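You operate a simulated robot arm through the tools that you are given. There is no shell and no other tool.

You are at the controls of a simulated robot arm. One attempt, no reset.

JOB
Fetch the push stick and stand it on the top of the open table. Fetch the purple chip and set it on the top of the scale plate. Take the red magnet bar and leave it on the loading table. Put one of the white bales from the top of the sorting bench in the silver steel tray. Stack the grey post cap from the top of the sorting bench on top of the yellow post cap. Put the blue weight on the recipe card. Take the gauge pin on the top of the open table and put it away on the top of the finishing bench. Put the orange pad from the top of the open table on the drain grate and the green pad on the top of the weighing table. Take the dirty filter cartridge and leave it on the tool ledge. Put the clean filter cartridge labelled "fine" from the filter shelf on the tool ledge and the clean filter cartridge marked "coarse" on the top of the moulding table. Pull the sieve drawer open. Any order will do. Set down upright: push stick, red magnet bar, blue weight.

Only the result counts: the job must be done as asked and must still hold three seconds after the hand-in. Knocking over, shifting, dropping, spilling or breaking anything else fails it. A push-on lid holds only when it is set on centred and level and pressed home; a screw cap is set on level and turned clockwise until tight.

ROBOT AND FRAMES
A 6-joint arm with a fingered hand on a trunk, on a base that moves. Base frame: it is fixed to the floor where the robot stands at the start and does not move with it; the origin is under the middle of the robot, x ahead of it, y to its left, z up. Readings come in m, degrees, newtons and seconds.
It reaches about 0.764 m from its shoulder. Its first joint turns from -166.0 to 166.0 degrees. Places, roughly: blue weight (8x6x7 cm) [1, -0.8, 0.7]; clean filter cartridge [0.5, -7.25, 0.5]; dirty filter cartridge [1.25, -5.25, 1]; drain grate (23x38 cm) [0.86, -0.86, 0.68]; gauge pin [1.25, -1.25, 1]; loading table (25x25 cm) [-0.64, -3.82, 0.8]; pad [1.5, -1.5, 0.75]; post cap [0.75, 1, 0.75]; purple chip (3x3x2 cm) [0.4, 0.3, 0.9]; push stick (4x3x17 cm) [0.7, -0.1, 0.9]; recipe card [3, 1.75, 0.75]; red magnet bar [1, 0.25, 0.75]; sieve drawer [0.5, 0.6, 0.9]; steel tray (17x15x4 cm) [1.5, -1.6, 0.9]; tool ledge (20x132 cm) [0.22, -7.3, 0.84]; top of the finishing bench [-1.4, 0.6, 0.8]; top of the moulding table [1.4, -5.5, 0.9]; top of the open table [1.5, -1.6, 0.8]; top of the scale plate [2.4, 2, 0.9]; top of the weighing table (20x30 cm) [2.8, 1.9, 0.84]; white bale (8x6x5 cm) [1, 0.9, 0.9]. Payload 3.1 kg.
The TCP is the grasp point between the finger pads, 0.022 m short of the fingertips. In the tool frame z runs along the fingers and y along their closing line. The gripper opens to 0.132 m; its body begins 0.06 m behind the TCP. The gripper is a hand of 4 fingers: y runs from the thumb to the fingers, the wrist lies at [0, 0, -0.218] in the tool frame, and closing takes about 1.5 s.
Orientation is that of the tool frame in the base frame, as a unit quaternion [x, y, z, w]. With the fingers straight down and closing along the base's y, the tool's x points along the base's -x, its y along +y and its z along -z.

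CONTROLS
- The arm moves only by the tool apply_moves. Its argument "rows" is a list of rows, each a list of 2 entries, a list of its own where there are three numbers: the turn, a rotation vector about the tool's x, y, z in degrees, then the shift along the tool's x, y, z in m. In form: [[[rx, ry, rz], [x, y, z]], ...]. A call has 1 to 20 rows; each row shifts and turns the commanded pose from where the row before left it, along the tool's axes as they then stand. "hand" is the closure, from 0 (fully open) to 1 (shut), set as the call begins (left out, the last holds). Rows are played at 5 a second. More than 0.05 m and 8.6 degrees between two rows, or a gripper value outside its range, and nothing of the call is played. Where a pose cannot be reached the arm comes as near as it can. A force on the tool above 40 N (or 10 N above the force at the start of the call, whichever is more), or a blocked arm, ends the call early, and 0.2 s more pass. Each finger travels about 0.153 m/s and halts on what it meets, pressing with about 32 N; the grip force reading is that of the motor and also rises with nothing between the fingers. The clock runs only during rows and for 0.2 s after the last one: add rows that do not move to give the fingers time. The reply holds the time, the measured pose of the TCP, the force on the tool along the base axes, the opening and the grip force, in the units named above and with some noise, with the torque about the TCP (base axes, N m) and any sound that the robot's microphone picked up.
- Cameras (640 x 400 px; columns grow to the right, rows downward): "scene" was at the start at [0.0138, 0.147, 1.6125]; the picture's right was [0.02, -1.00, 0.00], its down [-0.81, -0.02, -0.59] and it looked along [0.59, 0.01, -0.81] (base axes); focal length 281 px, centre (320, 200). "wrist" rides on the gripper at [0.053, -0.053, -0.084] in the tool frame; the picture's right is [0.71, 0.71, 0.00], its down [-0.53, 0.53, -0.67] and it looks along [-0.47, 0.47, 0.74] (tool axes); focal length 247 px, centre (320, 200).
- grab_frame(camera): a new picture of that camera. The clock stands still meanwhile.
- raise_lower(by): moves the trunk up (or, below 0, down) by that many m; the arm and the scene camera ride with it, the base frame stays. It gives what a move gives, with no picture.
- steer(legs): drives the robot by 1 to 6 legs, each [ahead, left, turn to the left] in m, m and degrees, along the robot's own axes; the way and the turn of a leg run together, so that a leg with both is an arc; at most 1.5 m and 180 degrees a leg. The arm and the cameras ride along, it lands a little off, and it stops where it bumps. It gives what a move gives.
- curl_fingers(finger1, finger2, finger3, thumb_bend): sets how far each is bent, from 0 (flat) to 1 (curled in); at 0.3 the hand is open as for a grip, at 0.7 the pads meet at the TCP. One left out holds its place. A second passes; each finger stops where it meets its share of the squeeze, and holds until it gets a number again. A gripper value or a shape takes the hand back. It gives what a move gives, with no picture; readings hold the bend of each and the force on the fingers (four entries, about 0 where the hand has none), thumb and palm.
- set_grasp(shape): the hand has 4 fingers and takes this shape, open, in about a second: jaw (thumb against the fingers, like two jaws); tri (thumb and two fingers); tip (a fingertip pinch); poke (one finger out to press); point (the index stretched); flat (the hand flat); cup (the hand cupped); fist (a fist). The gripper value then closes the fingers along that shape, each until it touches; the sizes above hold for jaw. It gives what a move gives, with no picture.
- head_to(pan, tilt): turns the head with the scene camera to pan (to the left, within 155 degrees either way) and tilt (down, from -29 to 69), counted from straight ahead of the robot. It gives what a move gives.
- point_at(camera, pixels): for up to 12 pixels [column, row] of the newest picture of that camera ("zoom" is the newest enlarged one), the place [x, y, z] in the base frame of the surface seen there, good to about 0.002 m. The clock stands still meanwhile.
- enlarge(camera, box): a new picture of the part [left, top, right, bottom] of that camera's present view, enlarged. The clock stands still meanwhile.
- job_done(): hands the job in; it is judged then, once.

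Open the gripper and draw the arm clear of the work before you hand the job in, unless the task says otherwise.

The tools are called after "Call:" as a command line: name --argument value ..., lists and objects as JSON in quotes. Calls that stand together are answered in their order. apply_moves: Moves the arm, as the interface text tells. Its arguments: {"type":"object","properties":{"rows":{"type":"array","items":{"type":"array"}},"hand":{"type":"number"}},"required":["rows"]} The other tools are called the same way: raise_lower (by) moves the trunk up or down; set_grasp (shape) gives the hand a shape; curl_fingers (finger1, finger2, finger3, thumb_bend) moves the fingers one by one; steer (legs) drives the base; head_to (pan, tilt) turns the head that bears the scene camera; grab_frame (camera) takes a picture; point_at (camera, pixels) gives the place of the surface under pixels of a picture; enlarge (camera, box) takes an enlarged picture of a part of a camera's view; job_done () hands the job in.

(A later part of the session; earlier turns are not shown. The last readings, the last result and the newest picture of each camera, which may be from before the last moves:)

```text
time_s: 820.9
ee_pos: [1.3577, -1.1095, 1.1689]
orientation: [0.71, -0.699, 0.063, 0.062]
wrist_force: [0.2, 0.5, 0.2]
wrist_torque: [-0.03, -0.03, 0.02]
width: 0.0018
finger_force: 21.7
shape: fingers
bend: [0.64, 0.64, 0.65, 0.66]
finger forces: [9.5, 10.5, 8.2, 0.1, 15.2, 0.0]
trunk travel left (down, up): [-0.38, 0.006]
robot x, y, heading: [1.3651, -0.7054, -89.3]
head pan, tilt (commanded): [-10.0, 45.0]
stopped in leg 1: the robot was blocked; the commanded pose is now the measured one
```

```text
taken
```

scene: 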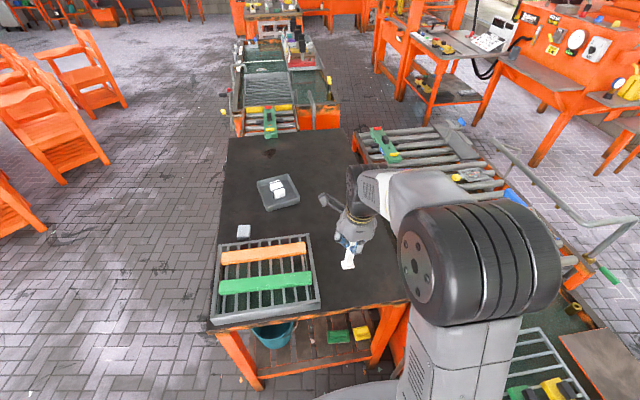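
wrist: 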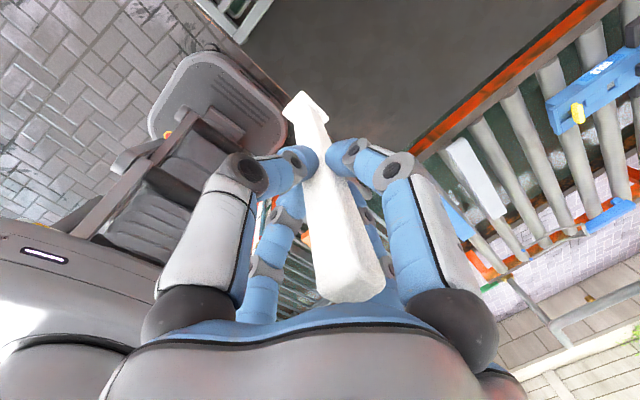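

Free area in front. I move above [1.30,−1.22] and descend near the table.

Call:
apply_moves --rows '[[[0, 0, 0], [0.036, 0.0198, 0.0064]], [[0, 0, 0], [0.036, 0.0198, 0.0064]], [[0, 0, 0], [0.036, 0.0198, 0.0064]], [[0, 0, 0], [-0.0079, 0, 0.0443]], [[0, 0, 0], [-0.0079, 0, 0.0443]], [[0, 0, 0], [-0.0079, 0, 0.0443]], [[0, 0, 0], [-0.007, 0, 0.0394]]]'

Call:
grab_frame --camera "wrist"

Call:
enlarge --camera "scene" --box '[300, 160, 440, 320]'

```text
time_s: 822.5
ee_pos: [1.3023, -1.2201, 0.991]
orientation: [0.71, -0.699, 0.062, 0.062]
wrist_force: [-0.6, 0.5, -0.4]
wrist_torque: [0.03, -0.02, -0.03]
width: 0.0014
finger_force: 22.0
shape: fingers
bend: [0.64, 0.63, 0.65, 0.66]
finger forces: [9.5, 10.7, 8.4, 0.0, 14.6, 0.1]
trunk travel left (down, up): [-0.38, 0.006]
robot x, y, heading: [1.3639, -0.705, -89.3]
head pan, tilt (commanded): [-10.0, 45.0]
```

```text
taken
```

wrist: 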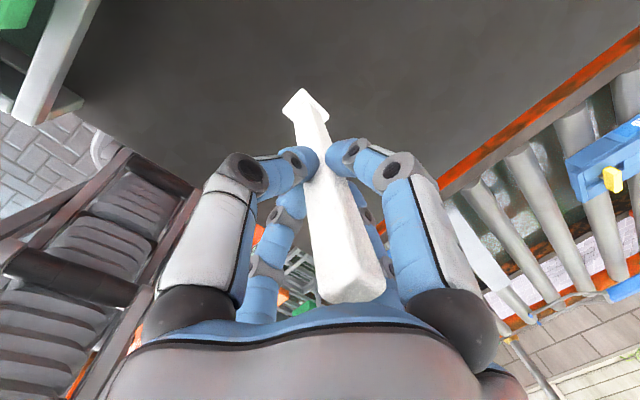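

```text
2.50 times, centred on (370, 240) of scene
```

zoom: 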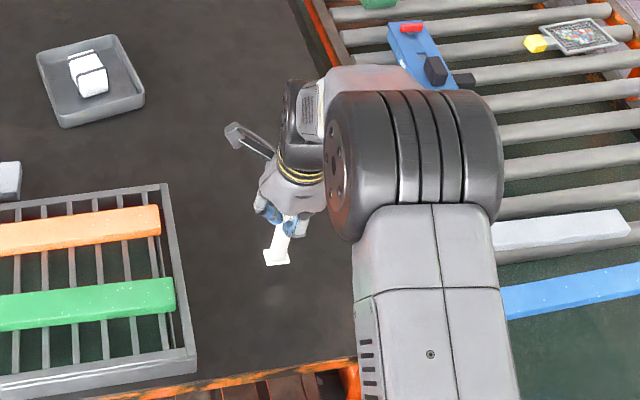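

I check the stick's verticality by pointing at its top and foot in the wrist view.

Call:
point_at --camera "wrist" --pixels '[[348, 280], [330, 230], [340, 240], [322, 190], [312, 150], [305, 110], [290, 108], [318, 100], [322, 108]]'

```text
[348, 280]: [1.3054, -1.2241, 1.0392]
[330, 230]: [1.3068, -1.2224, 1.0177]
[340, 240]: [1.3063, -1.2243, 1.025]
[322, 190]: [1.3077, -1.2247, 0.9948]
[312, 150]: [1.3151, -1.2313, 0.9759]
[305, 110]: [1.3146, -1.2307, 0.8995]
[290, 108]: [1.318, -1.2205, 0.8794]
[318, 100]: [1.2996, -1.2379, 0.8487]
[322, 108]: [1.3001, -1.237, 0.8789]
```

The stick is within ~4° of vertical. I lower to contact gently.

Call:
apply_moves --rows '[[[0, 0, 0], [-0.0018, 0, 0.0099]], [[0, 0, 0], [-0.0007, 0, 0.0039]]]'

Call:
apply_moves --rows '[[[0, 0, 0], [-0.0004, 0, 0.002]], [[0, 0, 0], [0, 0, 0]]]'

Call:
apply_moves --rows '[[[0, 0, 0], [-0.0004, 0, 0.002]], [[0, 0, 0], [0, 0, 0]]]'

```text
time_s: 823.1
ee_pos: [1.3007, -1.2188, 0.9791]
orientation: [0.709, -0.699, 0.062, 0.063]
wrist_force: [-0.7, 0.5, -0.4]
wrist_torque: [-0.02, 0.0, -0.03]
width: 0.0015
finger_force: 21.6
shape: fingers
bend: [0.64, 0.63, 0.65, 0.66]
finger forces: [9.6, 10.7, 8.4, 0.0, 14.5, 0.1]
trunk travel left (down, up): [-0.38, 0.006]
robot x, y, heading: [1.3677, -0.7085, -89.3]
head pan, tilt (commanded): [-10.0, 45.0]
```

```text
time_s: 823.7
ee_pos: [1.3003, -1.218, 0.9773]
orientation: [0.709, -0.7, 0.062, 0.062]
wrist_force: [0.2, -0.6, -1.4]
wrist_torque: [0.01, 0.02, 0.0]
width: 0.0017
finger_force: 22.0
shape: fingers
bend: [0.64, 0.63, 0.65, 0.66]
finger forces: [9.5, 10.7, 8.4, 0.0, 14.5, 0.1]
trunk travel left (down, up): [-0.38, 0.006]
robot x, y, heading: [1.3667, -0.7073, -89.2]
head pan, tilt (commanded): [-10.0, 45.0]
```

```text
time_s: 824.3
ee_pos: [1.3, -1.2196, 0.9761]
orientation: [0.709, -0.699, 0.062, 0.063]
wrist_force: [-0.5, 0.2, -1.0]
wrist_torque: [0.0, 0.02, 0.0]
width: 0.0019
finger_force: 21.2
shape: fingers
bend: [0.64, 0.63, 0.65, 0.66]
finger forces: [9.6, 10.7, 8.5, 0.0, 14.4, 0.0]
trunk travel left (down, up): [-0.38, 0.006]
robot x, y, heading: [1.3638, -0.7067, -89.1]
head pan, tilt (commanded): [-10.0, 45.0]
```

No contact yet; continue with 2 mm steps.

Call:
apply_moves --rows '[[[0, 0, 0], [-0.0004, 0, 0.002]], [[0, 0, 0], [0, 0, 0]]]'

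Call:
apply_moves --rows '[[[0, 0, 0], [-0.0004, 0, 0.002]], [[0, 0, 0], [0, 0, 0]]]'

Call:
apply_moves --rows '[[[0, 0, 0], [-0.0004, 0, 0.002]], [[0, 0, 0], [0, 0, 0]]]'

```text
time_s: 824.9
ee_pos: [1.2994, -1.2199, 0.9747]
orientation: [0.71, -0.699, 0.062, 0.062]
wrist_force: [0.4, 0.2, -1.1]
wrist_torque: [-0.03, 0.02, 0.03]
width: 0.0018
finger_force: 21.6
shape: fingers
bend: [0.64, 0.63, 0.65, 0.66]
finger forces: [9.6, 10.7, 8.4, 0.0, 14.4, 0.0]
trunk travel left (down, up): [-0.38, 0.006]
robot x, y, heading: [1.3672, -0.7058, -89.4]
head pan, tilt (commanded): [-10.0, 45.0]
```

```text
time_s: 825.5
ee_pos: [1.2988, -1.2191, 0.9716]
orientation: [0.709, -0.7, 0.062, 0.062]
wrist_force: [-0.2, -0.3, -0.2]
wrist_torque: [0.01, 0.0, 0.0]
width: 0.0019
finger_force: 21.1
shape: fingers
bend: [0.64, 0.63, 0.65, 0.66]
finger forces: [9.6, 10.7, 8.3, 0.1, 14.6, 0.0]
trunk travel left (down, up): [-0.38, 0.006]
robot x, y, heading: [1.366, -0.7074, -89.0]
head pan, tilt (commanded): [-10.0, 45.0]
```

```text
time_s: 826.1
ee_pos: [1.3014, -1.2179, 0.9694]
orientation: [0.71, -0.699, 0.062, 0.063]
wrist_force: [-0.4, -0.9, 0.2]
wrist_torque: [0.0, -0.02, 0.01]
width: 0.0016
finger_force: 21.9
shape: fingers
bend: [0.64, 0.63, 0.65, 0.66]
finger forces: [9.4, 10.8, 8.5, 0.0, 14.3, 0.1]
trunk travel left (down, up): [-0.38, 0.006]
robot x, y, heading: [1.3651, -0.7062, -88.9]
head pan, tilt (commanded): [-10.0, 45.0]
```

Contact is starting. Two more small steps.

Call:
apply_moves --rows '[[[0, 0, 0], [-0.0003, 0, 0.0015]], [[0, 0, 0], [0, 0, 0]]]'

Call:
apply_moves --rows '[[[0, 0, 0], [-0.0003, 0, 0.0015]], [[0, 0, 0], [0, 0, 0]]]'

Call:
grab_frame --camera "wrist"

```text
time_s: 826.7
ee_pos: [1.3002, -1.219, 0.9684]
orientation: [0.71, -0.699, 0.062, 0.062]
wrist_force: [0.0, -0.1, -0.2]
wrist_torque: [-0.01, -0.01, 0.0]
width: 0.0014
finger_force: 20.4
shape: fingers
bend: [0.64, 0.63, 0.65, 0.66]
finger forces: [9.6, 10.7, 8.4, 0.0, 14.4, 0.1]
trunk travel left (down, up): [-0.38, 0.006]
robot x, y, heading: [1.3654, -0.709, -89.1]
head pan, tilt (commanded): [-10.0, 45.0]
```

```text
time_s: 827.3
ee_pos: [1.3001, -1.2187, 0.9671]
orientation: [0.709, -0.699, 0.063, 0.063]
wrist_force: [0.7, -0.1, 5.5]
wrist_torque: [-0.04, -0.01, 0.0]
width: 0.0017
finger_force: 22.7
shape: fingers
bend: [0.64, 0.63, 0.65, 0.66]
finger forces: [10.1, 11.0, 9.1, 0.0, 15.8, 0.0]
trunk travel left (down, up): [-0.38, 0.006]
robot x, y, heading: [1.3654, -0.7036, -89.3]
head pan, tilt (commanded): [-10.0, 45.0]
```

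```text
taken
```

wrist: 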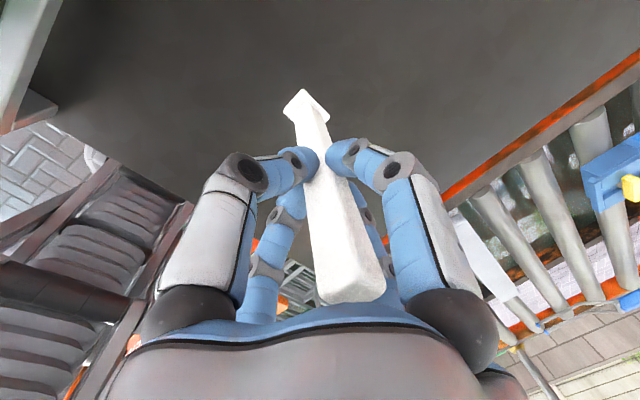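

Contact at 5.5 N. I open just slightly first to let it settle.

Call:
curl_fingers --finger1 0.6 --finger2 0.6 --finger3 0.61 --thumb_bend 0.62

Call:
grab_frame --camera "wrist"

```text
time_s: 828.3
ee_pos: [1.2999, -1.2182, 0.9674]
orientation: [0.71, -0.699, 0.063, 0.062]
wrist_force: [0.4, 0.4, -0.9]
wrist_torque: [0.0, 0.02, 0.01]
width: 0.0147
finger_force: 0.1
shape: fingers
bend: [0.6, 0.6, 0.61, 0.62]
finger forces: [0.0, 0.0, 0.0, 0.1, 0.1, 0.0]
trunk travel left (down, up): [-0.38, 0.006]
robot x, y, heading: [1.3621, -0.7062, -89.4]
head pan, tilt (commanded): [-10.0, 45.0]
```

```text
taken
```

wrist: 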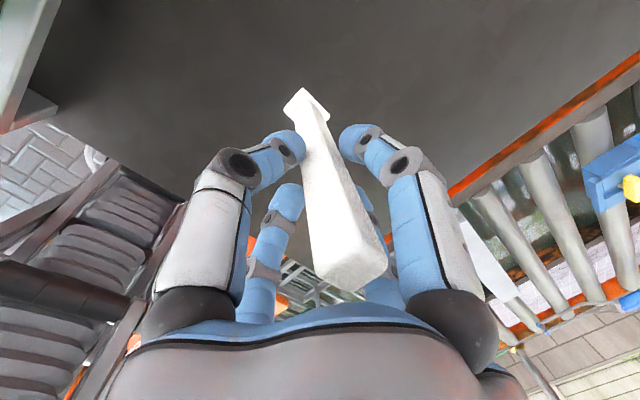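

The stick is free of force. I open more and re-check its stance.

Call:
curl_fingers --finger1 0.48 --finger2 0.48 --finger3 0.48 --thumb_bend 0.48

Call:
grab_frame --camera "wrist"

Call:
point_at --camera "wrist" --pixels '[[350, 275], [340, 240], [330, 210], [320, 170], [310, 130], [303, 108]]'

```text
time_s: 829.3
ee_pos: [1.2991, -1.22, 0.9663]
orientation: [0.709, -0.699, 0.063, 0.063]
wrist_force: [-0.2, 0.1, 0.4]
wrist_torque: [-0.03, 0.0, 0.0]
width: 0.0449
finger_force: 0.1
shape: fingers
bend: [0.48, 0.48, 0.48, 0.48]
finger forces: [0.0, 0.0, 0.0, 0.1, 0.0, 0.0]
trunk travel left (down, up): [-0.38, 0.006]
robot x, y, heading: [1.3653, -0.7072, -89.2]
head pan, tilt (commanded): [-10.0, 45.0]
```

```text
taken
```

wrist: 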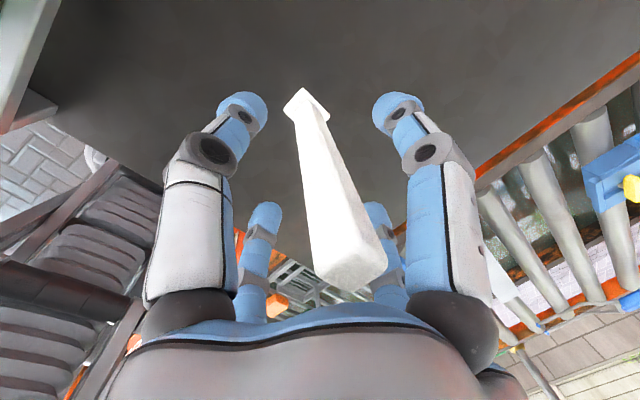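

```text
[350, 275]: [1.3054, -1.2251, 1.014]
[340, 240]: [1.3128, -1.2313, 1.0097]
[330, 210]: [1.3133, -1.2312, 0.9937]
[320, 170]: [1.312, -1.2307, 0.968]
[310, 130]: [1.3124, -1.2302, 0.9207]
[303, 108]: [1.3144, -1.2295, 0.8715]
```

The stick stands vertically (top 1.014). I lift the hand straight up.

Call:
apply_moves --rows '[[[0, 0, 0], [0.0018, 0, -0.0099]], [[0, 0, 0], [0.0035, 0, -0.0197]], [[0, 0, 0], [0.0053, 0, -0.0296]], [[0, 0, 0], [0.0079, 0, -0.0443]], [[0, 0, 0], [0.0079, 0, -0.0443]], [[0, 0, 0], [0.0053, 0, -0.0296]]]'

Call:
grab_frame --camera "wrist"

Call:
enlarge --camera "scene" --box '[300, 160, 440, 320]'

```text
time_s: 830.7
ee_pos: [1.3025, -1.2159, 1.1504]
orientation: [0.71, -0.699, 0.061, 0.062]
wrist_force: [-0.3, -0.1, 0.2]
wrist_torque: [0.0, 0.02, -0.02]
width: 0.0454
finger_force: 0.1
shape: fingers
bend: [0.48, 0.48, 0.48, 0.48]
finger forces: [0.1, 0.0, 0.0, 0.0, 0.1, 0.0]
trunk travel left (down, up): [-0.38, 0.006]
robot x, y, heading: [1.3628, -0.7069, -89.1]
head pan, tilt (commanded): [-10.0, 45.0]
```

```text
taken
```

wrist: 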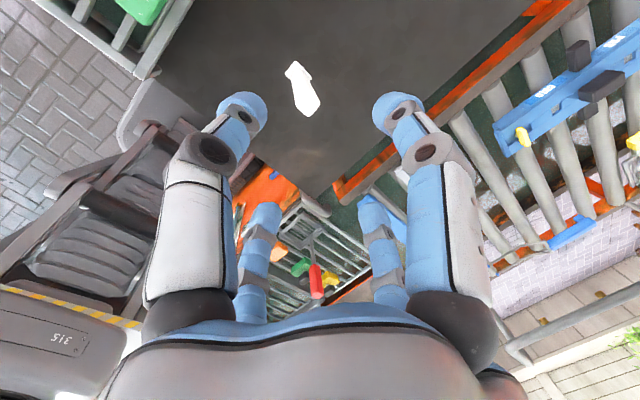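

```text
2.50 times, centred on (370, 240) of scene
```

zoom: 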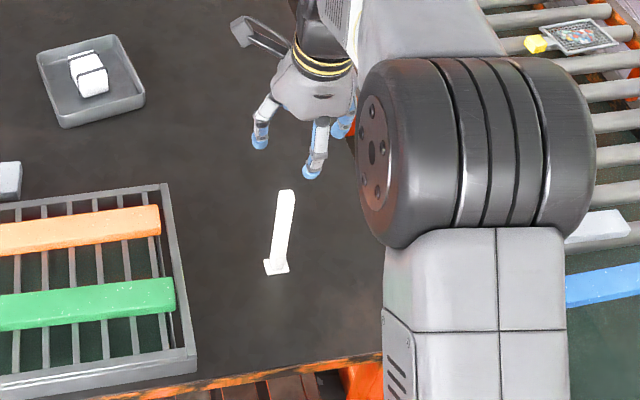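

The push stick stands upright on the open table. Last: the sieve drawer. I retract and drive back around to the front of the sorting bench.

Call:
apply_moves --rows '[[[0, 0, 0], [-0.0394, -0.0006, -0.007]], [[0, 0, 0], [-0.0394, -0.0006, -0.007]], [[0, 0, 0], [-0.0394, -0.0006, -0.007]]]' --hand 0

Call:
steer --legs '[[0, 0.42, -0.9], [-1.5, 0, 0], [-1.08, 0, 0]]'

```text
time_s: 831.5
ee_pos: [1.2989, -1.0969, 1.1483]
orientation: [0.709, -0.7, 0.062, 0.062]
wrist_force: [-0.4, 0.3, -0.6]
wrist_torque: [0.02, 0.02, 0.0]
width: 0.1318
finger_force: 0.1
shape: jaw
bend: [0.3, 0.3, 0.3, 0.3]
finger forces: [0.0, 0.0, 0.0, 0.0, 0.1, 0.1]
trunk travel left (down, up): [-0.38, 0.006]
robot x, y, heading: [1.363, -0.7071, -89.3]
head pan, tilt (commanded): [-10.0, 45.0]
```

```text
time_s: 846.2
ee_pos: [1.6203, 1.4712, 1.1497]
orientation: [0.722, -0.687, 0.063, 0.061]
wrist_force: [0.7, 0.0, 0.6]
wrist_torque: [0.0, 0.0, 0.01]
width: 0.1317
finger_force: 0.0
shape: jaw
bend: [0.3, 0.3, 0.3, 0.3]
finger forces: [0.1, 0.0, 0.0, 0.0, 0.0, 0.0]
trunk travel left (down, up): [-0.38, 0.006]
robot x, y, heading: [1.6709, 1.8632, -87.3]
head pan, tilt (commanded): [-10.0, 45.0]
```

I continue west through the left gap.

Call:
steer --legs '[[0, 0, -2.7], [0, -1.5, 0], [0, -0.42, 0], [0, 0, 90]]'

Call:
head_to --pan -10 --tilt 45

Call:
grab_frame --camera "scene"

```text
time_s: 860.0
ee_pos: [0.1378, 1.7883, 1.1486]
orientation: [0.996, -0.006, 0.087, 0.001]
wrist_force: [-0.8, 0.1, 0.2]
wrist_torque: [-0.02, -0.04, 0.03]
width: 0.1318
finger_force: 0.1
shape: jaw
bend: [0.3, 0.3, 0.3, 0.3]
finger forces: [0.0, 0.1, 0.0, 0.1, 0.1, 0.0]
trunk travel left (down, up): [-0.38, 0.006]
robot x, y, heading: [-0.2487, 1.8624, -0.8]
head pan, tilt (commanded): [-10.0, 45.0]
```

```text
time_s: 860.6
ee_pos: [0.1381, 1.7883, 1.1482]
orientation: [0.996, -0.006, 0.088, 0.002]
wrist_force: [0.0, 0.6, 0.7]
wrist_torque: [0.03, -0.01, 0.02]
width: 0.132
finger_force: 0.0
shape: jaw
bend: [0.3, 0.3, 0.3, 0.3]
finger forces: [0.0, 0.0, 0.1, 0.1, 0.1, 0.1]
trunk travel left (down, up): [-0.38, 0.006]
robot x, y, heading: [-0.2529, 1.861, -0.8]
head pan, tilt (commanded): [-10.0, 45.0]
```

```text
taken
```

scene: 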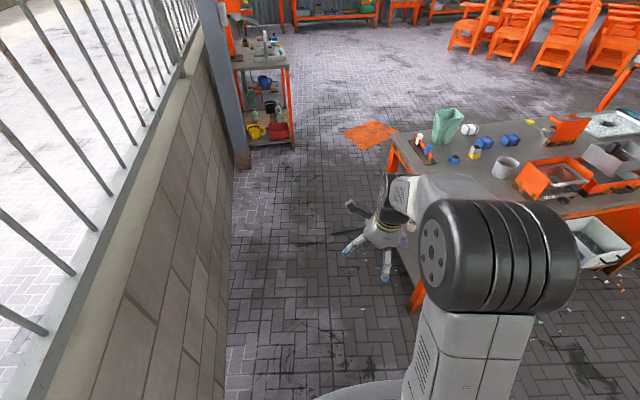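

Now I prepare a horizontal two-finger pinch for the drawer handle. In free space here I undo the 10° tilt and turn the hand 90° about its axis.

Call:
apply_moves --rows '[[[0, -5, 0], [0, 0, 0]], [[0, -5, 0], [0, 0, 0]], [[0, 0, 8.2], [0, 0, 0]], [[0, 0, 8.2], [0, 0, 0]], [[0, 0, 8.2], [0, 0, 0]], [[0, 0, 8.2], [0, 0, 0]], [[0, 0, 8.2], [0, 0, 0]], [[0, 0, 8.2], [0, 0, 0]], [[0, 0, 8.2], [0, 0, 0]], [[0, 0, 8.2], [0, 0, 0]], [[0, 0, 8.2], [0, 0, 0]], [[0, 0, 8.2], [0, 0, 0]], [[0, 0, 8.0], [0, 0, 0]]]'

```text
time_s: 863.4
ee_pos: [0.1395, 1.786, 1.1497]
orientation: [-0.701, 0.713, -0.002, 0.0]
wrist_force: [0.4, -0.8, 0.3]
wrist_torque: [0.01, -0.01, 0.0]
width: 0.1318
finger_force: 0.0
shape: jaw
bend: [0.3, 0.3, 0.3, 0.3]
finger forces: [0.1, 0.0, 0.0, 0.0, 0.0, 0.0]
trunk travel left (down, up): [-0.38, 0.006]
robot x, y, heading: [-0.2511, 1.8625, -1.0]
head pan, tilt (commanded): [-10.0, 45.0]
```

Turned. I move forward 0.1 and tilt the hand forward to horizontal.

Call:
apply_moves --rows '[[[0, 0, 0], [0, -0.045, 0]], [[0, 0, 0], [0, -0.045, 0]], [[8.2, 0, 0], [0, 0, 0]], [[8.2, 0, 0], [0, 0, 0]], [[8.2, 0, 0], [0, 0, 0]], [[8.2, 0, 0], [0, 0, 0]], [[8.2, 0, 0], [0, 0, 0]], [[8.2, 0, 0], [0, 0, 0]], [[8.2, 0, 0], [0, 0, 0]], [[8.2, 0, 0], [0, 0, 0]], [[8.2, 0, 0], [0, 0, 0]], [[8.2, 0, 0], [0, 0, 0]], [[8.0, 0, 0], [0, 0, 0]]]'

Call:
grab_frame --camera "scene"

```text
time_s: 866.2
ee_pos: [0.2271, 1.7994, 1.1462]
orientation: [-0.522, 0.53, -0.456, 0.489]
wrist_force: [0.5, 0.2, -0.2]
wrist_torque: [0.0, 0.02, 0.0]
width: 0.132
finger_force: 0.1
shape: jaw
bend: [0.3, 0.3, 0.3, 0.3]
finger forces: [0.1, 0.0, 0.0, 0.0, 0.1, 0.1]
out of reach, approached as far as the arm can: row 8
trunk travel left (down, up): [-0.38, 0.006]
robot x, y, heading: [-0.2516, 1.8653, -0.8]
head pan, tilt (commanded): [-10.0, 45.0]
```

```text
taken
```

scene: 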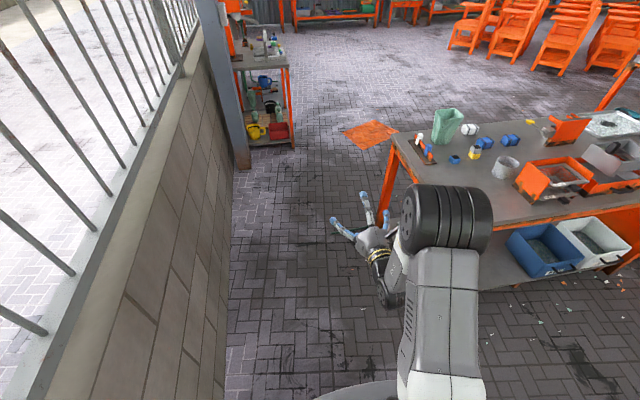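

The hand is nearly horizontal (6° nose-down, which suits). I preset thumb (above) 0.42, finger 2 (below) 0.60, side fingers flat, lower the trunk 0.257, and strafe to the drawer.

Call:
curl_fingers --finger1 0 --finger2 0.6 --finger3 0 --thumb_bend 0.42

Call:
steer --legs '[[0, -1.23, 0.8]]'

Call:
raise_lower --by -0.2

Call:
grab_frame --camera "wrist"

Call:
head_to --pan 0 --tilt 55

Call:
grab_frame --camera "scene"

```text
time_s: 867.2
ee_pos: [0.2267, 1.7988, 1.1465]
orientation: [-0.522, 0.53, -0.455, 0.49]
wrist_force: [0.9, 0.4, 0.4]
wrist_torque: [-0.02, -0.02, 0.01]
width: 0.0989
finger_force: 0.0
shape: fingers
bend: [0.01, 0.6, 0.01, 0.42]
finger forces: [0.0, 0.1, 0.0, 0.0, 0.0, 0.1]
trunk travel left (down, up): [-0.38, 0.006]
robot x, y, heading: [-0.2524, 1.8635, -1.0]
head pan, tilt (commanded): [-10.0, 45.0]
```

```text
time_s: 873.5
ee_pos: [0.2197, 0.5697, 1.1477]
orientation: [0.527, -0.526, 0.451, -0.493]
wrist_force: [0.2, -0.4, 0.2]
wrist_torque: [0.0, 0.04, 0.01]
width: 0.0985
finger_force: 0.0
shape: fingers
bend: [0.01, 0.6, 0.01, 0.42]
finger forces: [0.0, 0.1, 0.0, 0.0, 0.1, 0.0]
trunk travel left (down, up): [-0.38, 0.006]
robot x, y, heading: [-0.2576, 0.6257, -0.0]
head pan, tilt (commanded): [-10.0, 45.0]
```

```text
time_s: 875.6
ee_pos: [0.2199, 0.5686, 0.947]
orientation: [0.526, -0.526, 0.451, -0.493]
wrist_force: [-0.1, 0.0, 0.0]
wrist_torque: [0.01, 0.02, 0.04]
width: 0.0984
finger_force: 0.1
shape: fingers
bend: [0.01, 0.6, 0.01, 0.42]
finger forces: [0.0, 0.0, 0.0, 0.0, 0.0, 0.0]
trunk travel left (down, up): [-0.18, 0.206]
robot x, y, heading: [-0.2575, 0.6252, -0.2]
head pan, tilt (commanded): [-10.0, 45.0]
```

```text
taken
```

wrist: 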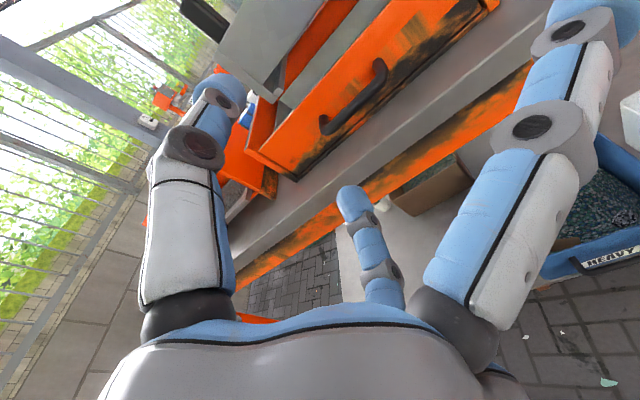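

```text
time_s: 876.4
ee_pos: [0.2198, 0.5681, 0.947]
orientation: [-0.526, 0.526, -0.451, 0.493]
wrist_force: [1.0, -0.3, -0.2]
wrist_torque: [0.02, 0.0, 0.01]
width: 0.0986
finger_force: 0.0
shape: fingers
bend: [0.01, 0.6, 0.01, 0.42]
finger forces: [0.1, 0.1, 0.1, 0.1, 0.0, 0.1]
trunk travel left (down, up): [-0.18, 0.206]
robot x, y, heading: [-0.2592, 0.6281, 0.2]
head pan, tilt (commanded): [0.0, 55.0]
```

```text
taken
```

scene: 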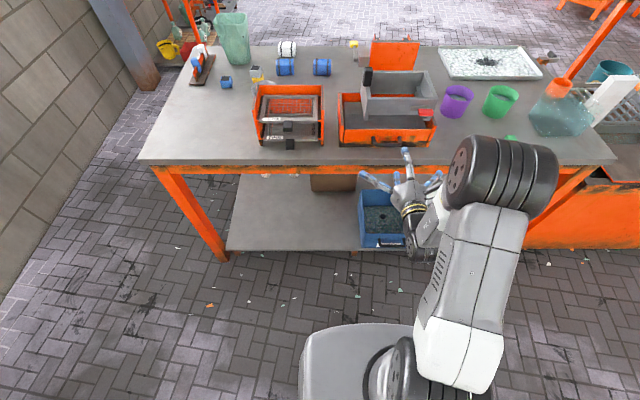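

The handle is visible in the wrist view at (355,100). I zoom and measure it precisely.

Call:
enlarge --camera "wrist" --box '[280, 30, 440, 170]'

Call:
point_at --camera "zoom" --pixels '[[210, 262], [260, 240], [310, 190], [330, 150], [330, 120], [290, 215], [240, 180], [200, 300], [400, 100], [260, 330], [300, 130], [180, 270]]'

```text
2.86 times, centred on (360, 100) of wrist
```

zoom: 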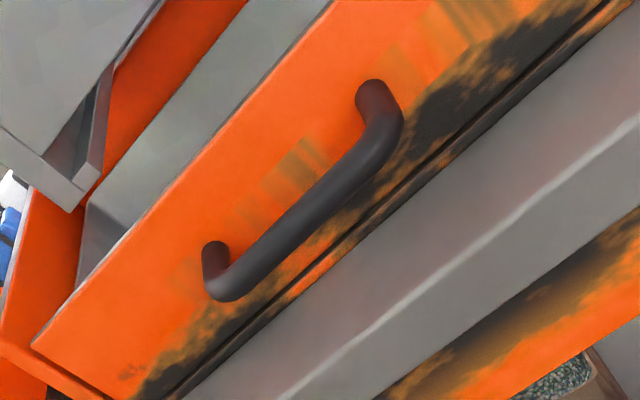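

```text
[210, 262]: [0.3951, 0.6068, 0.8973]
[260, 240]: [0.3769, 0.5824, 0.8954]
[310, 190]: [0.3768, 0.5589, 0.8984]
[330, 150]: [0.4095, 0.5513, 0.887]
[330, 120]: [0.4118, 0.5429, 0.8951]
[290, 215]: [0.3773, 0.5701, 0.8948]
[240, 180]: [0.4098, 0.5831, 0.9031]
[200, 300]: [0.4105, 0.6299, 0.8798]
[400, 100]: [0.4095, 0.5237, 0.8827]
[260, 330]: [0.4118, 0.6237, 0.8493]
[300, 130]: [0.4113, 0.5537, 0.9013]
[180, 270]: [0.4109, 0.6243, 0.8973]
```

Bar centre ≈[0.377, 0.568, 0.8915]; the panel face is at x=0.411. I lower the trunk by 0.057 and drive forward 0.10, then check.

Call:
raise_lower --by -0.057

Call:
steer --legs '[[0.1, 0, 0]]'

Call:
grab_frame --camera "wrist"

Call:
enlarge --camera "scene" --box '[330, 80, 470, 220]'

```text
time_s: 877.3
ee_pos: [0.2206, 0.568, 0.8906]
orientation: [0.526, -0.526, 0.451, -0.493]
wrist_force: [-0.2, -0.6, -0.3]
wrist_torque: [0.0, -0.03, -0.03]
width: 0.0986
finger_force: 0.0
shape: fingers
bend: [0.01, 0.6, 0.01, 0.42]
finger forces: [0.0, 0.1, 0.1, 0.0, 0.1, 0.0]
trunk travel left (down, up): [-0.123, 0.263]
robot x, y, heading: [-0.2621, 0.6272, -0.1]
head pan, tilt (commanded): [0.0, 55.0]
```

```text
time_s: 878.5
ee_pos: [0.3248, 0.5708, 0.8901]
orientation: [0.526, -0.526, 0.451, -0.493]
wrist_force: [0.3, -0.3, -0.9]
wrist_torque: [-0.05, 0.03, 0.01]
width: 0.0984
finger_force: 0.1
shape: fingers
bend: [0.01, 0.6, 0.01, 0.42]
finger forces: [0.1, 0.1, 0.0, 0.1, 0.1, 0.0]
trunk travel left (down, up): [-0.123, 0.263]
robot x, y, heading: [-0.1591, 0.6283, 0.3]
head pan, tilt (commanded): [0.0, 55.0]
```

```text
taken
```

wrist: 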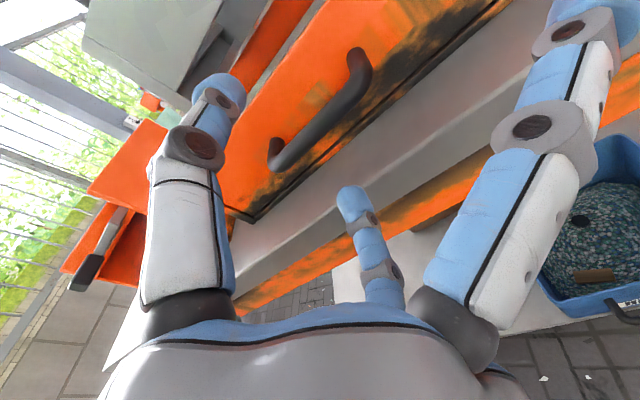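

```text
2.86 times, centred on (400, 150) of scene
```

zoom: 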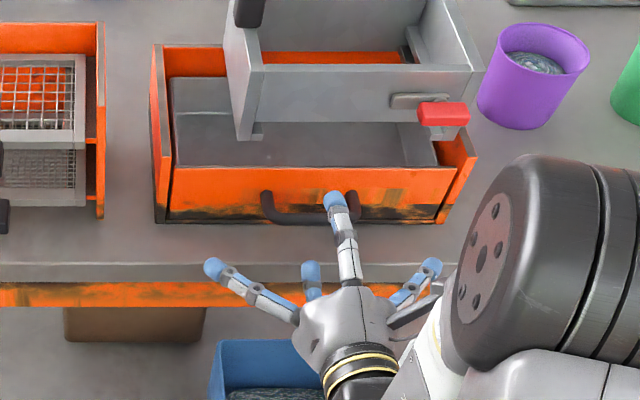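

I double-check the bar position relative to the fingers in this view.

Call:
point_at --camera "wrist" --pixels '[[322, 113], [300, 138], [345, 88], [280, 158], [360, 70], [352, 195], [357, 215], [225, 90], [212, 130], [310, 100]]'

```text
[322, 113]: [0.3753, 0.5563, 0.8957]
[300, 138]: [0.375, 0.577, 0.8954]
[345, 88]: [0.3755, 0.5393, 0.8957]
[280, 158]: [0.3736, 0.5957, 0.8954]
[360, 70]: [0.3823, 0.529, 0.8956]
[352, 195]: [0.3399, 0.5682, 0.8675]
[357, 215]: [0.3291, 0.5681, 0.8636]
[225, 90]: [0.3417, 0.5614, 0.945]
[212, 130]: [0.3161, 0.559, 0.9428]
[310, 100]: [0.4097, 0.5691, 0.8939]
```

Finger 2's underside is a bit low for the bench edge; I raise 9 mm and advance 0.042.

Call:
raise_lower --by 0.009

Call:
steer --legs '[[0.042, 0, -0.2]]'

Call:
grab_frame --camera "wrist"

Call:
point_at --camera "wrist" --pixels '[[352, 195], [345, 185], [320, 160], [330, 150], [300, 175], [350, 130], [225, 90], [357, 215]]'

Call:
enlarge --camera "scene" --box '[340, 110, 440, 210]'

```text
time_s: 879.1
ee_pos: [0.3228, 0.5695, 0.9002]
orientation: [0.527, -0.525, 0.45, -0.494]
wrist_force: [-0.4, -0.1, 0.0]
wrist_torque: [-0.02, -0.01, 0.02]
width: 0.0985
finger_force: 0.2
shape: fingers
bend: [0.01, 0.6, 0.01, 0.42]
finger forces: [0.0, 0.0, 0.0, 0.1, 0.1, 0.0]
trunk travel left (down, up): [-0.132, 0.254]
robot x, y, heading: [-0.1503, 0.6247, 0.1]
head pan, tilt (commanded): [0.0, 55.0]
```

```text
time_s: 880.0
ee_pos: [0.3673, 0.567, 0.8988]
orientation: [-0.526, 0.527, -0.451, 0.492]
wrist_force: [-0.2, 0.4, 0.9]
wrist_torque: [0.0, 0.0, 0.0]
width: 0.0986
finger_force: 0.0
shape: fingers
bend: [0.01, 0.6, 0.01, 0.42]
finger forces: [0.1, 0.0, 0.0, 0.0, 0.1, 0.0]
trunk travel left (down, up): [-0.132, 0.254]
robot x, y, heading: [-0.1129, 0.627, -0.0]
head pan, tilt (commanded): [0.0, 55.0]
```

```text
taken
```

wrist: 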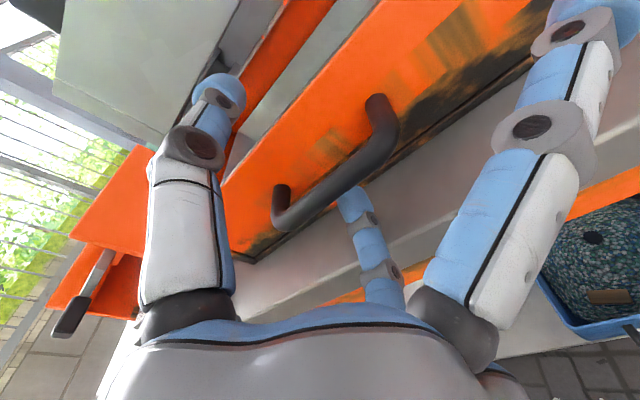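

```text
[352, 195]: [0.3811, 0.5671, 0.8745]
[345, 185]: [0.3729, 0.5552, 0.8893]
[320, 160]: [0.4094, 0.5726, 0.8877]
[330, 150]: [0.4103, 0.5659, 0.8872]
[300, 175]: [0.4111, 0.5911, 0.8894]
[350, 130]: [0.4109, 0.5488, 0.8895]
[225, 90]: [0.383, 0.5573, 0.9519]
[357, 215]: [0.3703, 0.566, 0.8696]
```

```text
4.00 times, centred on (390, 160) of scene
```

zoom: 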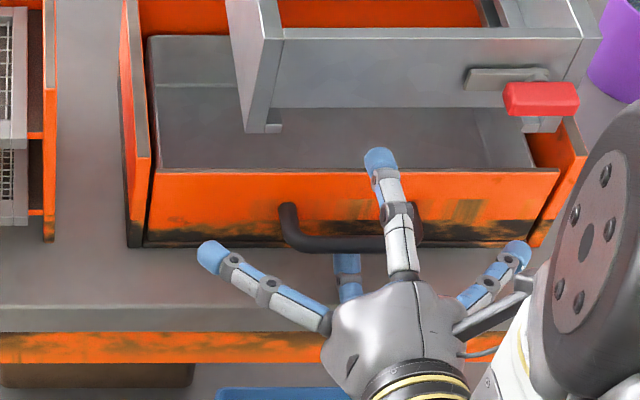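

Finger 2 is under the bar and the thumb above it. I close both onto the bar.

Call:
curl_fingers --finger2 0.75 --thumb_bend 0.75

Call:
grab_frame --camera "wrist"

Call:
enlarge --camera "scene" --box '[340, 110, 440, 210]'

```text
time_s: 881.0
ee_pos: [0.3667, 0.5667, 0.9005]
orientation: [-0.525, 0.527, -0.452, 0.493]
wrist_force: [0.7, 0.4, -0.6]
wrist_torque: [0.0, 0.02, -0.02]
width: 0.0839
finger_force: 0.1
shape: fingers
bend: [0.01, 0.73, 0.01, 0.74]
finger forces: [0.1, 0.0, 0.1, 0.1, 0.0, 0.0]
trunk travel left (down, up): [-0.132, 0.254]
robot x, y, heading: [-0.1085, 0.6244, -0.2]
head pan, tilt (commanded): [0.0, 55.0]
```

```text
taken
```

wrist: 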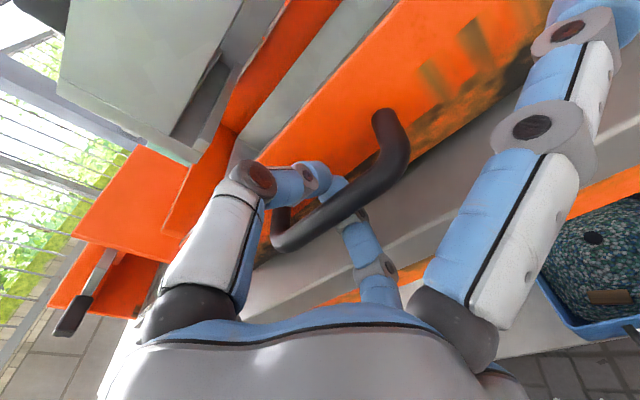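

```text
4.00 times, centred on (390, 160) of scene
```

zoom: 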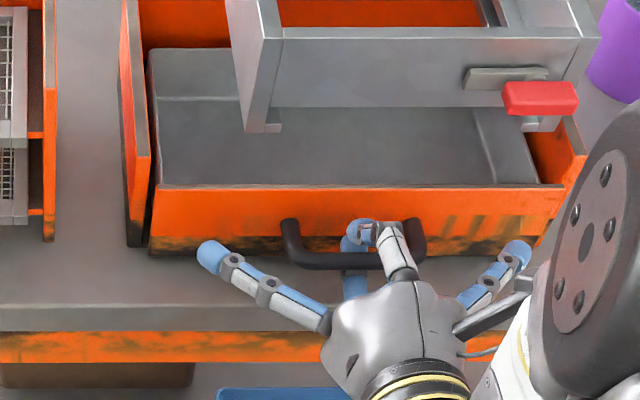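

The fingers hooked around the bar and the drawer already slid a little. I pull by driving back 0.10 and look.

Call:
steer --legs '[[-0.1, 0, 0]]'

Call:
enlarge --camera "scene" --box '[300, 60, 480, 260]'

Call:
grab_frame --camera "wrist"

```text
time_s: 882.1
ee_pos: [0.2649, 0.568, 0.8998]
orientation: [0.526, -0.526, 0.452, -0.493]
wrist_force: [0.3, -0.4, 0.3]
wrist_torque: [0.01, 0.01, 0.0]
width: 0.0837
finger_force: 0.1
shape: fingers
bend: [0.01, 0.73, 0.01, 0.74]
finger forces: [0.1, 0.0, 0.0, 0.0, 0.1, 0.0]
trunk travel left (down, up): [-0.132, 0.254]
robot x, y, heading: [-0.211, 0.6266, -0.2]
head pan, tilt (commanded): [0.0, 55.0]
```

```text
2.00 times, centred on (390, 160) of scene
```

zoom: 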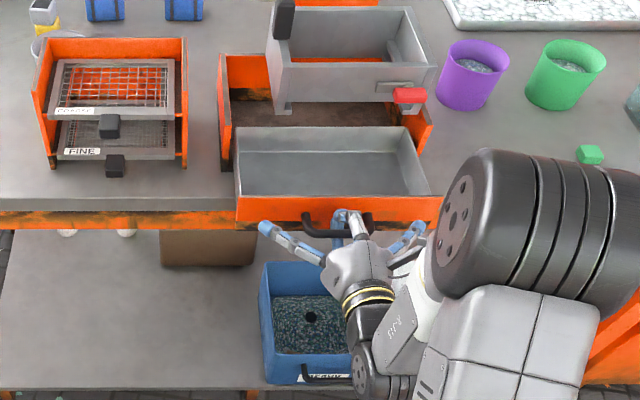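

```text
taken
```

wrist: 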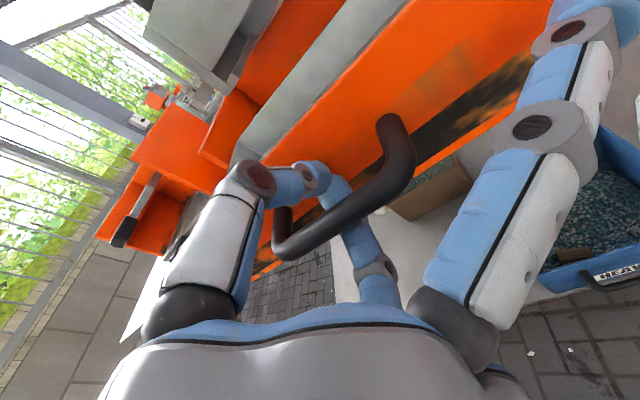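

The drawer slides smoothly. I measure how far it's out and how much remains inside the housing.

Call:
grab_frame --camera "scene"

Call:
enlarge --camera "scene" --box '[340, 70, 450, 190]'

Call:
point_at --camera "zoom" --pixels '[[250, 130], [250, 200], [110, 190], [150, 250], [300, 255], [90, 100], [440, 130], [300, 80], [420, 240], [250, 290], [200, 110], [300, 140]]'

```text
taken
```

scene: 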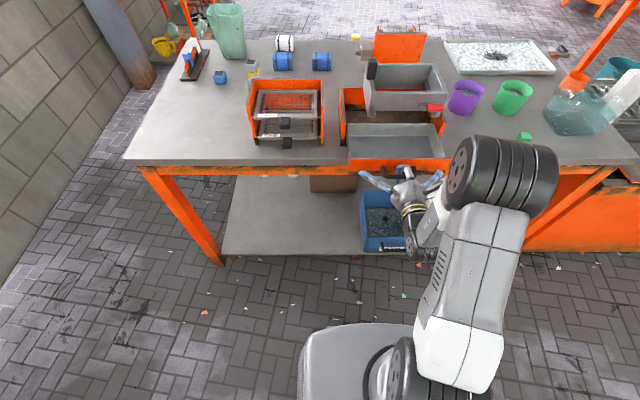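

```text
3.33 times, centred on (395, 130) of scene
```

zoom: 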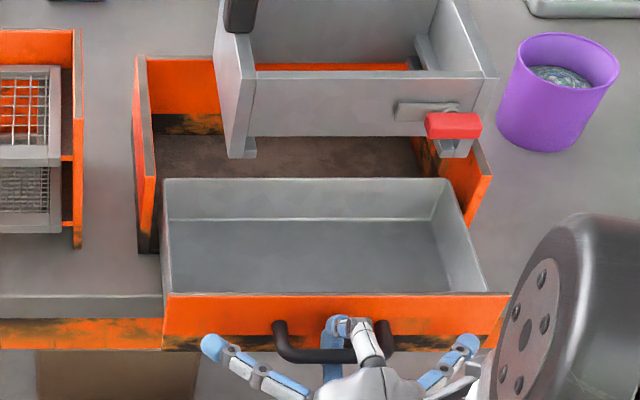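

```text
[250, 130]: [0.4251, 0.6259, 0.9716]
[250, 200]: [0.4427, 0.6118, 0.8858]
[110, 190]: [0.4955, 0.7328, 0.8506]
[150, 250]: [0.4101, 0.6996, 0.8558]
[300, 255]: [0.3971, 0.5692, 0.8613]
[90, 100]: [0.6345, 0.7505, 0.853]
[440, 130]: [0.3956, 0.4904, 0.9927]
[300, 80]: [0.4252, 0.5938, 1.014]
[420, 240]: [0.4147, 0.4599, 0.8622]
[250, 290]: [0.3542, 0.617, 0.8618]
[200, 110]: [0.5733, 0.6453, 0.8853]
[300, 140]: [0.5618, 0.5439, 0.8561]
```

About 11 cm is out, with the rear wall still 4 cm inside. I pull a further 1.5 cm carefully and check for a stop.

Call:
steer --legs '[[-0.015, 0, 0]]'

Call:
enlarge --camera "scene" --box '[340, 70, 450, 190]'

Call:
point_at --camera "zoom" --pixels '[[250, 200], [250, 185], [300, 300], [450, 305], [200, 305], [300, 270], [150, 250]]'

```text
time_s: 882.9
ee_pos: [0.2505, 0.5695, 0.8997]
orientation: [0.525, -0.525, 0.452, -0.494]
wrist_force: [2.8, 0.3, -0.2]
wrist_torque: [0.01, -0.03, 0.0]
width: 0.084
finger_force: 0.0
shape: fingers
bend: [0.01, 0.73, 0.01, 0.74]
finger forces: [0.0, 0.0, 0.1, 0.1, 0.0, 0.0]
trunk travel left (down, up): [-0.132, 0.254]
robot x, y, heading: [-0.2307, 0.6274, -0.0]
head pan, tilt (commanded): [0.0, 55.0]
```

```text
3.33 times, centred on (395, 130) of scene
```

zoom: 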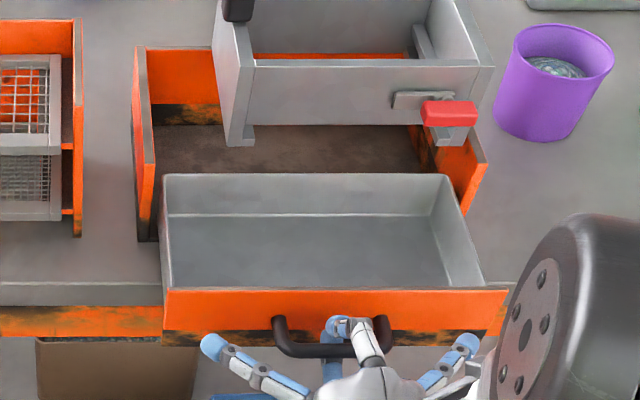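

```text
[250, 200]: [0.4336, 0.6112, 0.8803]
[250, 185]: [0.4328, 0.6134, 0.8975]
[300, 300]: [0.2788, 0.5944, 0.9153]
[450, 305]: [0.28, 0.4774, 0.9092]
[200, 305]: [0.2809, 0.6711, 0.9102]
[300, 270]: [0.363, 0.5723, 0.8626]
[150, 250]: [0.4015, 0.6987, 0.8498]
```

A slight resistance (2.8 N) appears; I try one more centimetre to find the stop.

Call:
steer --legs '[[-0.01, 0, 0]]'

Call:
enlarge --camera "scene" --box '[340, 70, 450, 190]'

Call:
point_at --camera "zoom" --pixels '[[250, 195], [250, 185], [300, 300], [450, 305], [200, 305], [300, 270], [330, 340]]'

```text
time_s: 883.6
ee_pos: [0.2411, 0.5671, 0.8988]
orientation: [-0.526, 0.526, -0.452, 0.493]
wrist_force: [11.0, -0.2, -0.3]
wrist_torque: [0.03, -0.08, 0.01]
width: 0.0839
finger_force: 5.5
shape: fingers
bend: [0.01, 0.66, 0.01, 0.73]
finger forces: [0.0, 8.7, 0.0, 0.0, 3.0, 0.0]
trunk travel left (down, up): [-0.132, 0.254]
robot x, y, heading: [-0.2371, 0.6273, 0.1]
head pan, tilt (commanded): [0.0, 55.0]
```

```text
3.33 times, centred on (395, 130) of scene
```

zoom: 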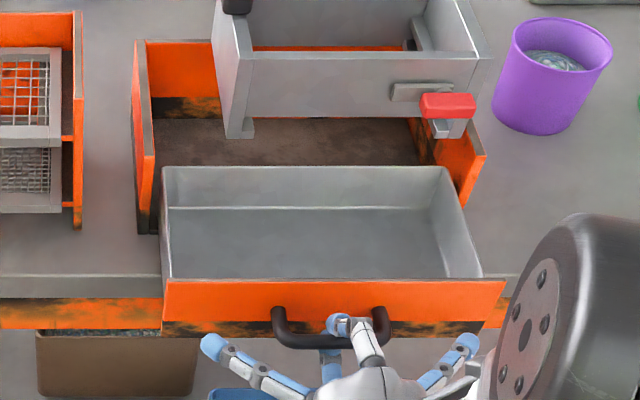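

```text
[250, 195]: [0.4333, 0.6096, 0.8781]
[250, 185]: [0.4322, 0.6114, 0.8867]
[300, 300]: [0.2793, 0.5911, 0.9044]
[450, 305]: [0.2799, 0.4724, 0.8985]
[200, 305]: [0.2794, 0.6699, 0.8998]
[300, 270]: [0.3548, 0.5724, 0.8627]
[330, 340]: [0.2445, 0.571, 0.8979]
```

The drawer is at its stop (fully open, panel at x≈0.279). I relieve the pull, open the fingers, and check before backing off.

Call:
steer --legs '[[0.01, 0, 0]]'

Call:
curl_fingers --finger2 0.55 --thumb_bend 0.38

Call:
grab_frame --camera "wrist"

Call:
enlarge --camera "scene" --box '[340, 70, 450, 190]'

```text
time_s: 884.4
ee_pos: [0.2515, 0.5679, 0.8994]
orientation: [-0.525, 0.526, -0.452, 0.493]
wrist_force: [-0.1, -0.4, -0.2]
wrist_torque: [0.01, -0.04, 0.03]
width: 0.0838
finger_force: 0.0
shape: fingers
bend: [0.01, 0.73, 0.01, 0.74]
finger forces: [0.1, 0.0, 0.0, 0.0, 0.1, 0.0]
trunk travel left (down, up): [-0.132, 0.254]
robot x, y, heading: [-0.2276, 0.6248, -0.0]
head pan, tilt (commanded): [0.0, 55.0]
```

```text
time_s: 885.4
ee_pos: [0.2512, 0.5678, 0.8993]
orientation: [0.526, -0.525, 0.452, -0.494]
wrist_force: [-0.1, -1.3, -0.1]
wrist_torque: [0.01, 0.0, -0.01]
width: 0.1017
finger_force: 0.1
shape: fingers
bend: [0.01, 0.55, 0.01, 0.38]
finger forces: [0.0, 0.1, 0.0, 0.1, 0.0, 0.0]
trunk travel left (down, up): [-0.132, 0.254]
robot x, y, heading: [-0.229, 0.6252, -0.3]
head pan, tilt (commanded): [0.0, 55.0]
```

```text
taken
```

wrist: 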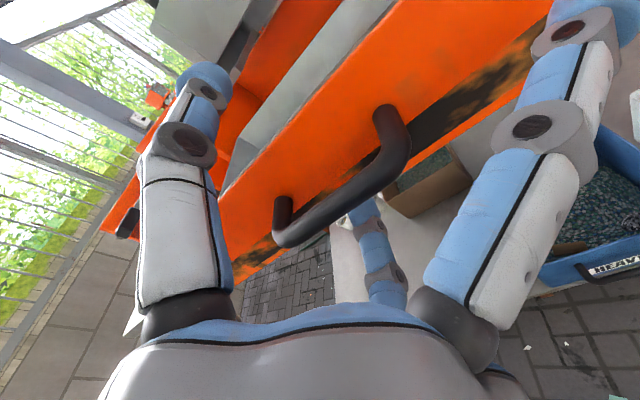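

```text
3.33 times, centred on (395, 130) of scene
```

zoom: 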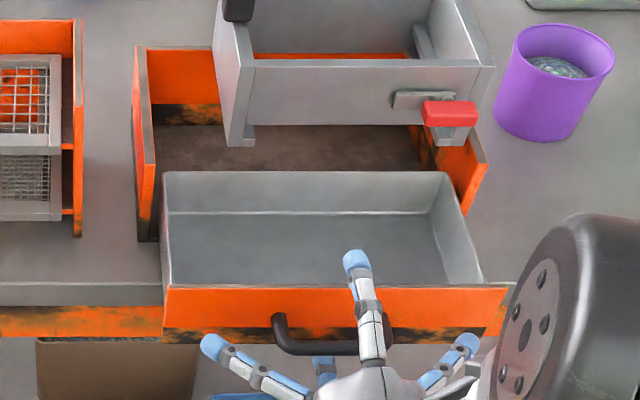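

The bar is free between the opened fingers. I back away straight.

Call:
steer --legs '[[-0.25, 0, 0]]'

Call:
grab_frame --camera "scene"

Call:
enlarge --camera "scene" --box '[200, 0, 600, 200]'

```text
time_s: 887.2
ee_pos: [-0.0041, 0.5695, 0.901]
orientation: [0.526, -0.525, 0.451, -0.494]
wrist_force: [-0.8, -0.2, 0.0]
wrist_torque: [0.01, 0.04, 0.02]
width: 0.1016
finger_force: 0.1
shape: fingers
bend: [0.01, 0.55, 0.01, 0.38]
finger forces: [0.0, 0.0, 0.1, 0.0, 0.0, 0.0]
trunk travel left (down, up): [-0.132, 0.254]
robot x, y, heading: [-0.479, 0.6275, -0.0]
head pan, tilt (commanded): [0.0, 55.0]
```

```text
taken
```

scene: 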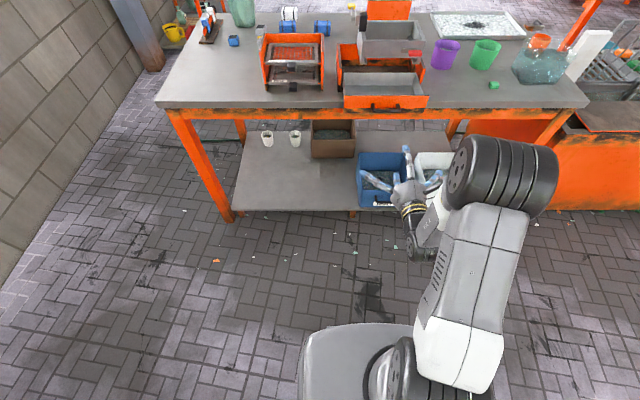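

```text
1.60 times, centred on (400, 100) of scene
```

zoom: 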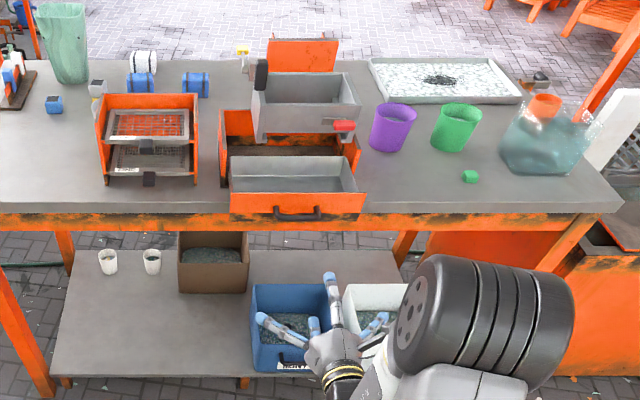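

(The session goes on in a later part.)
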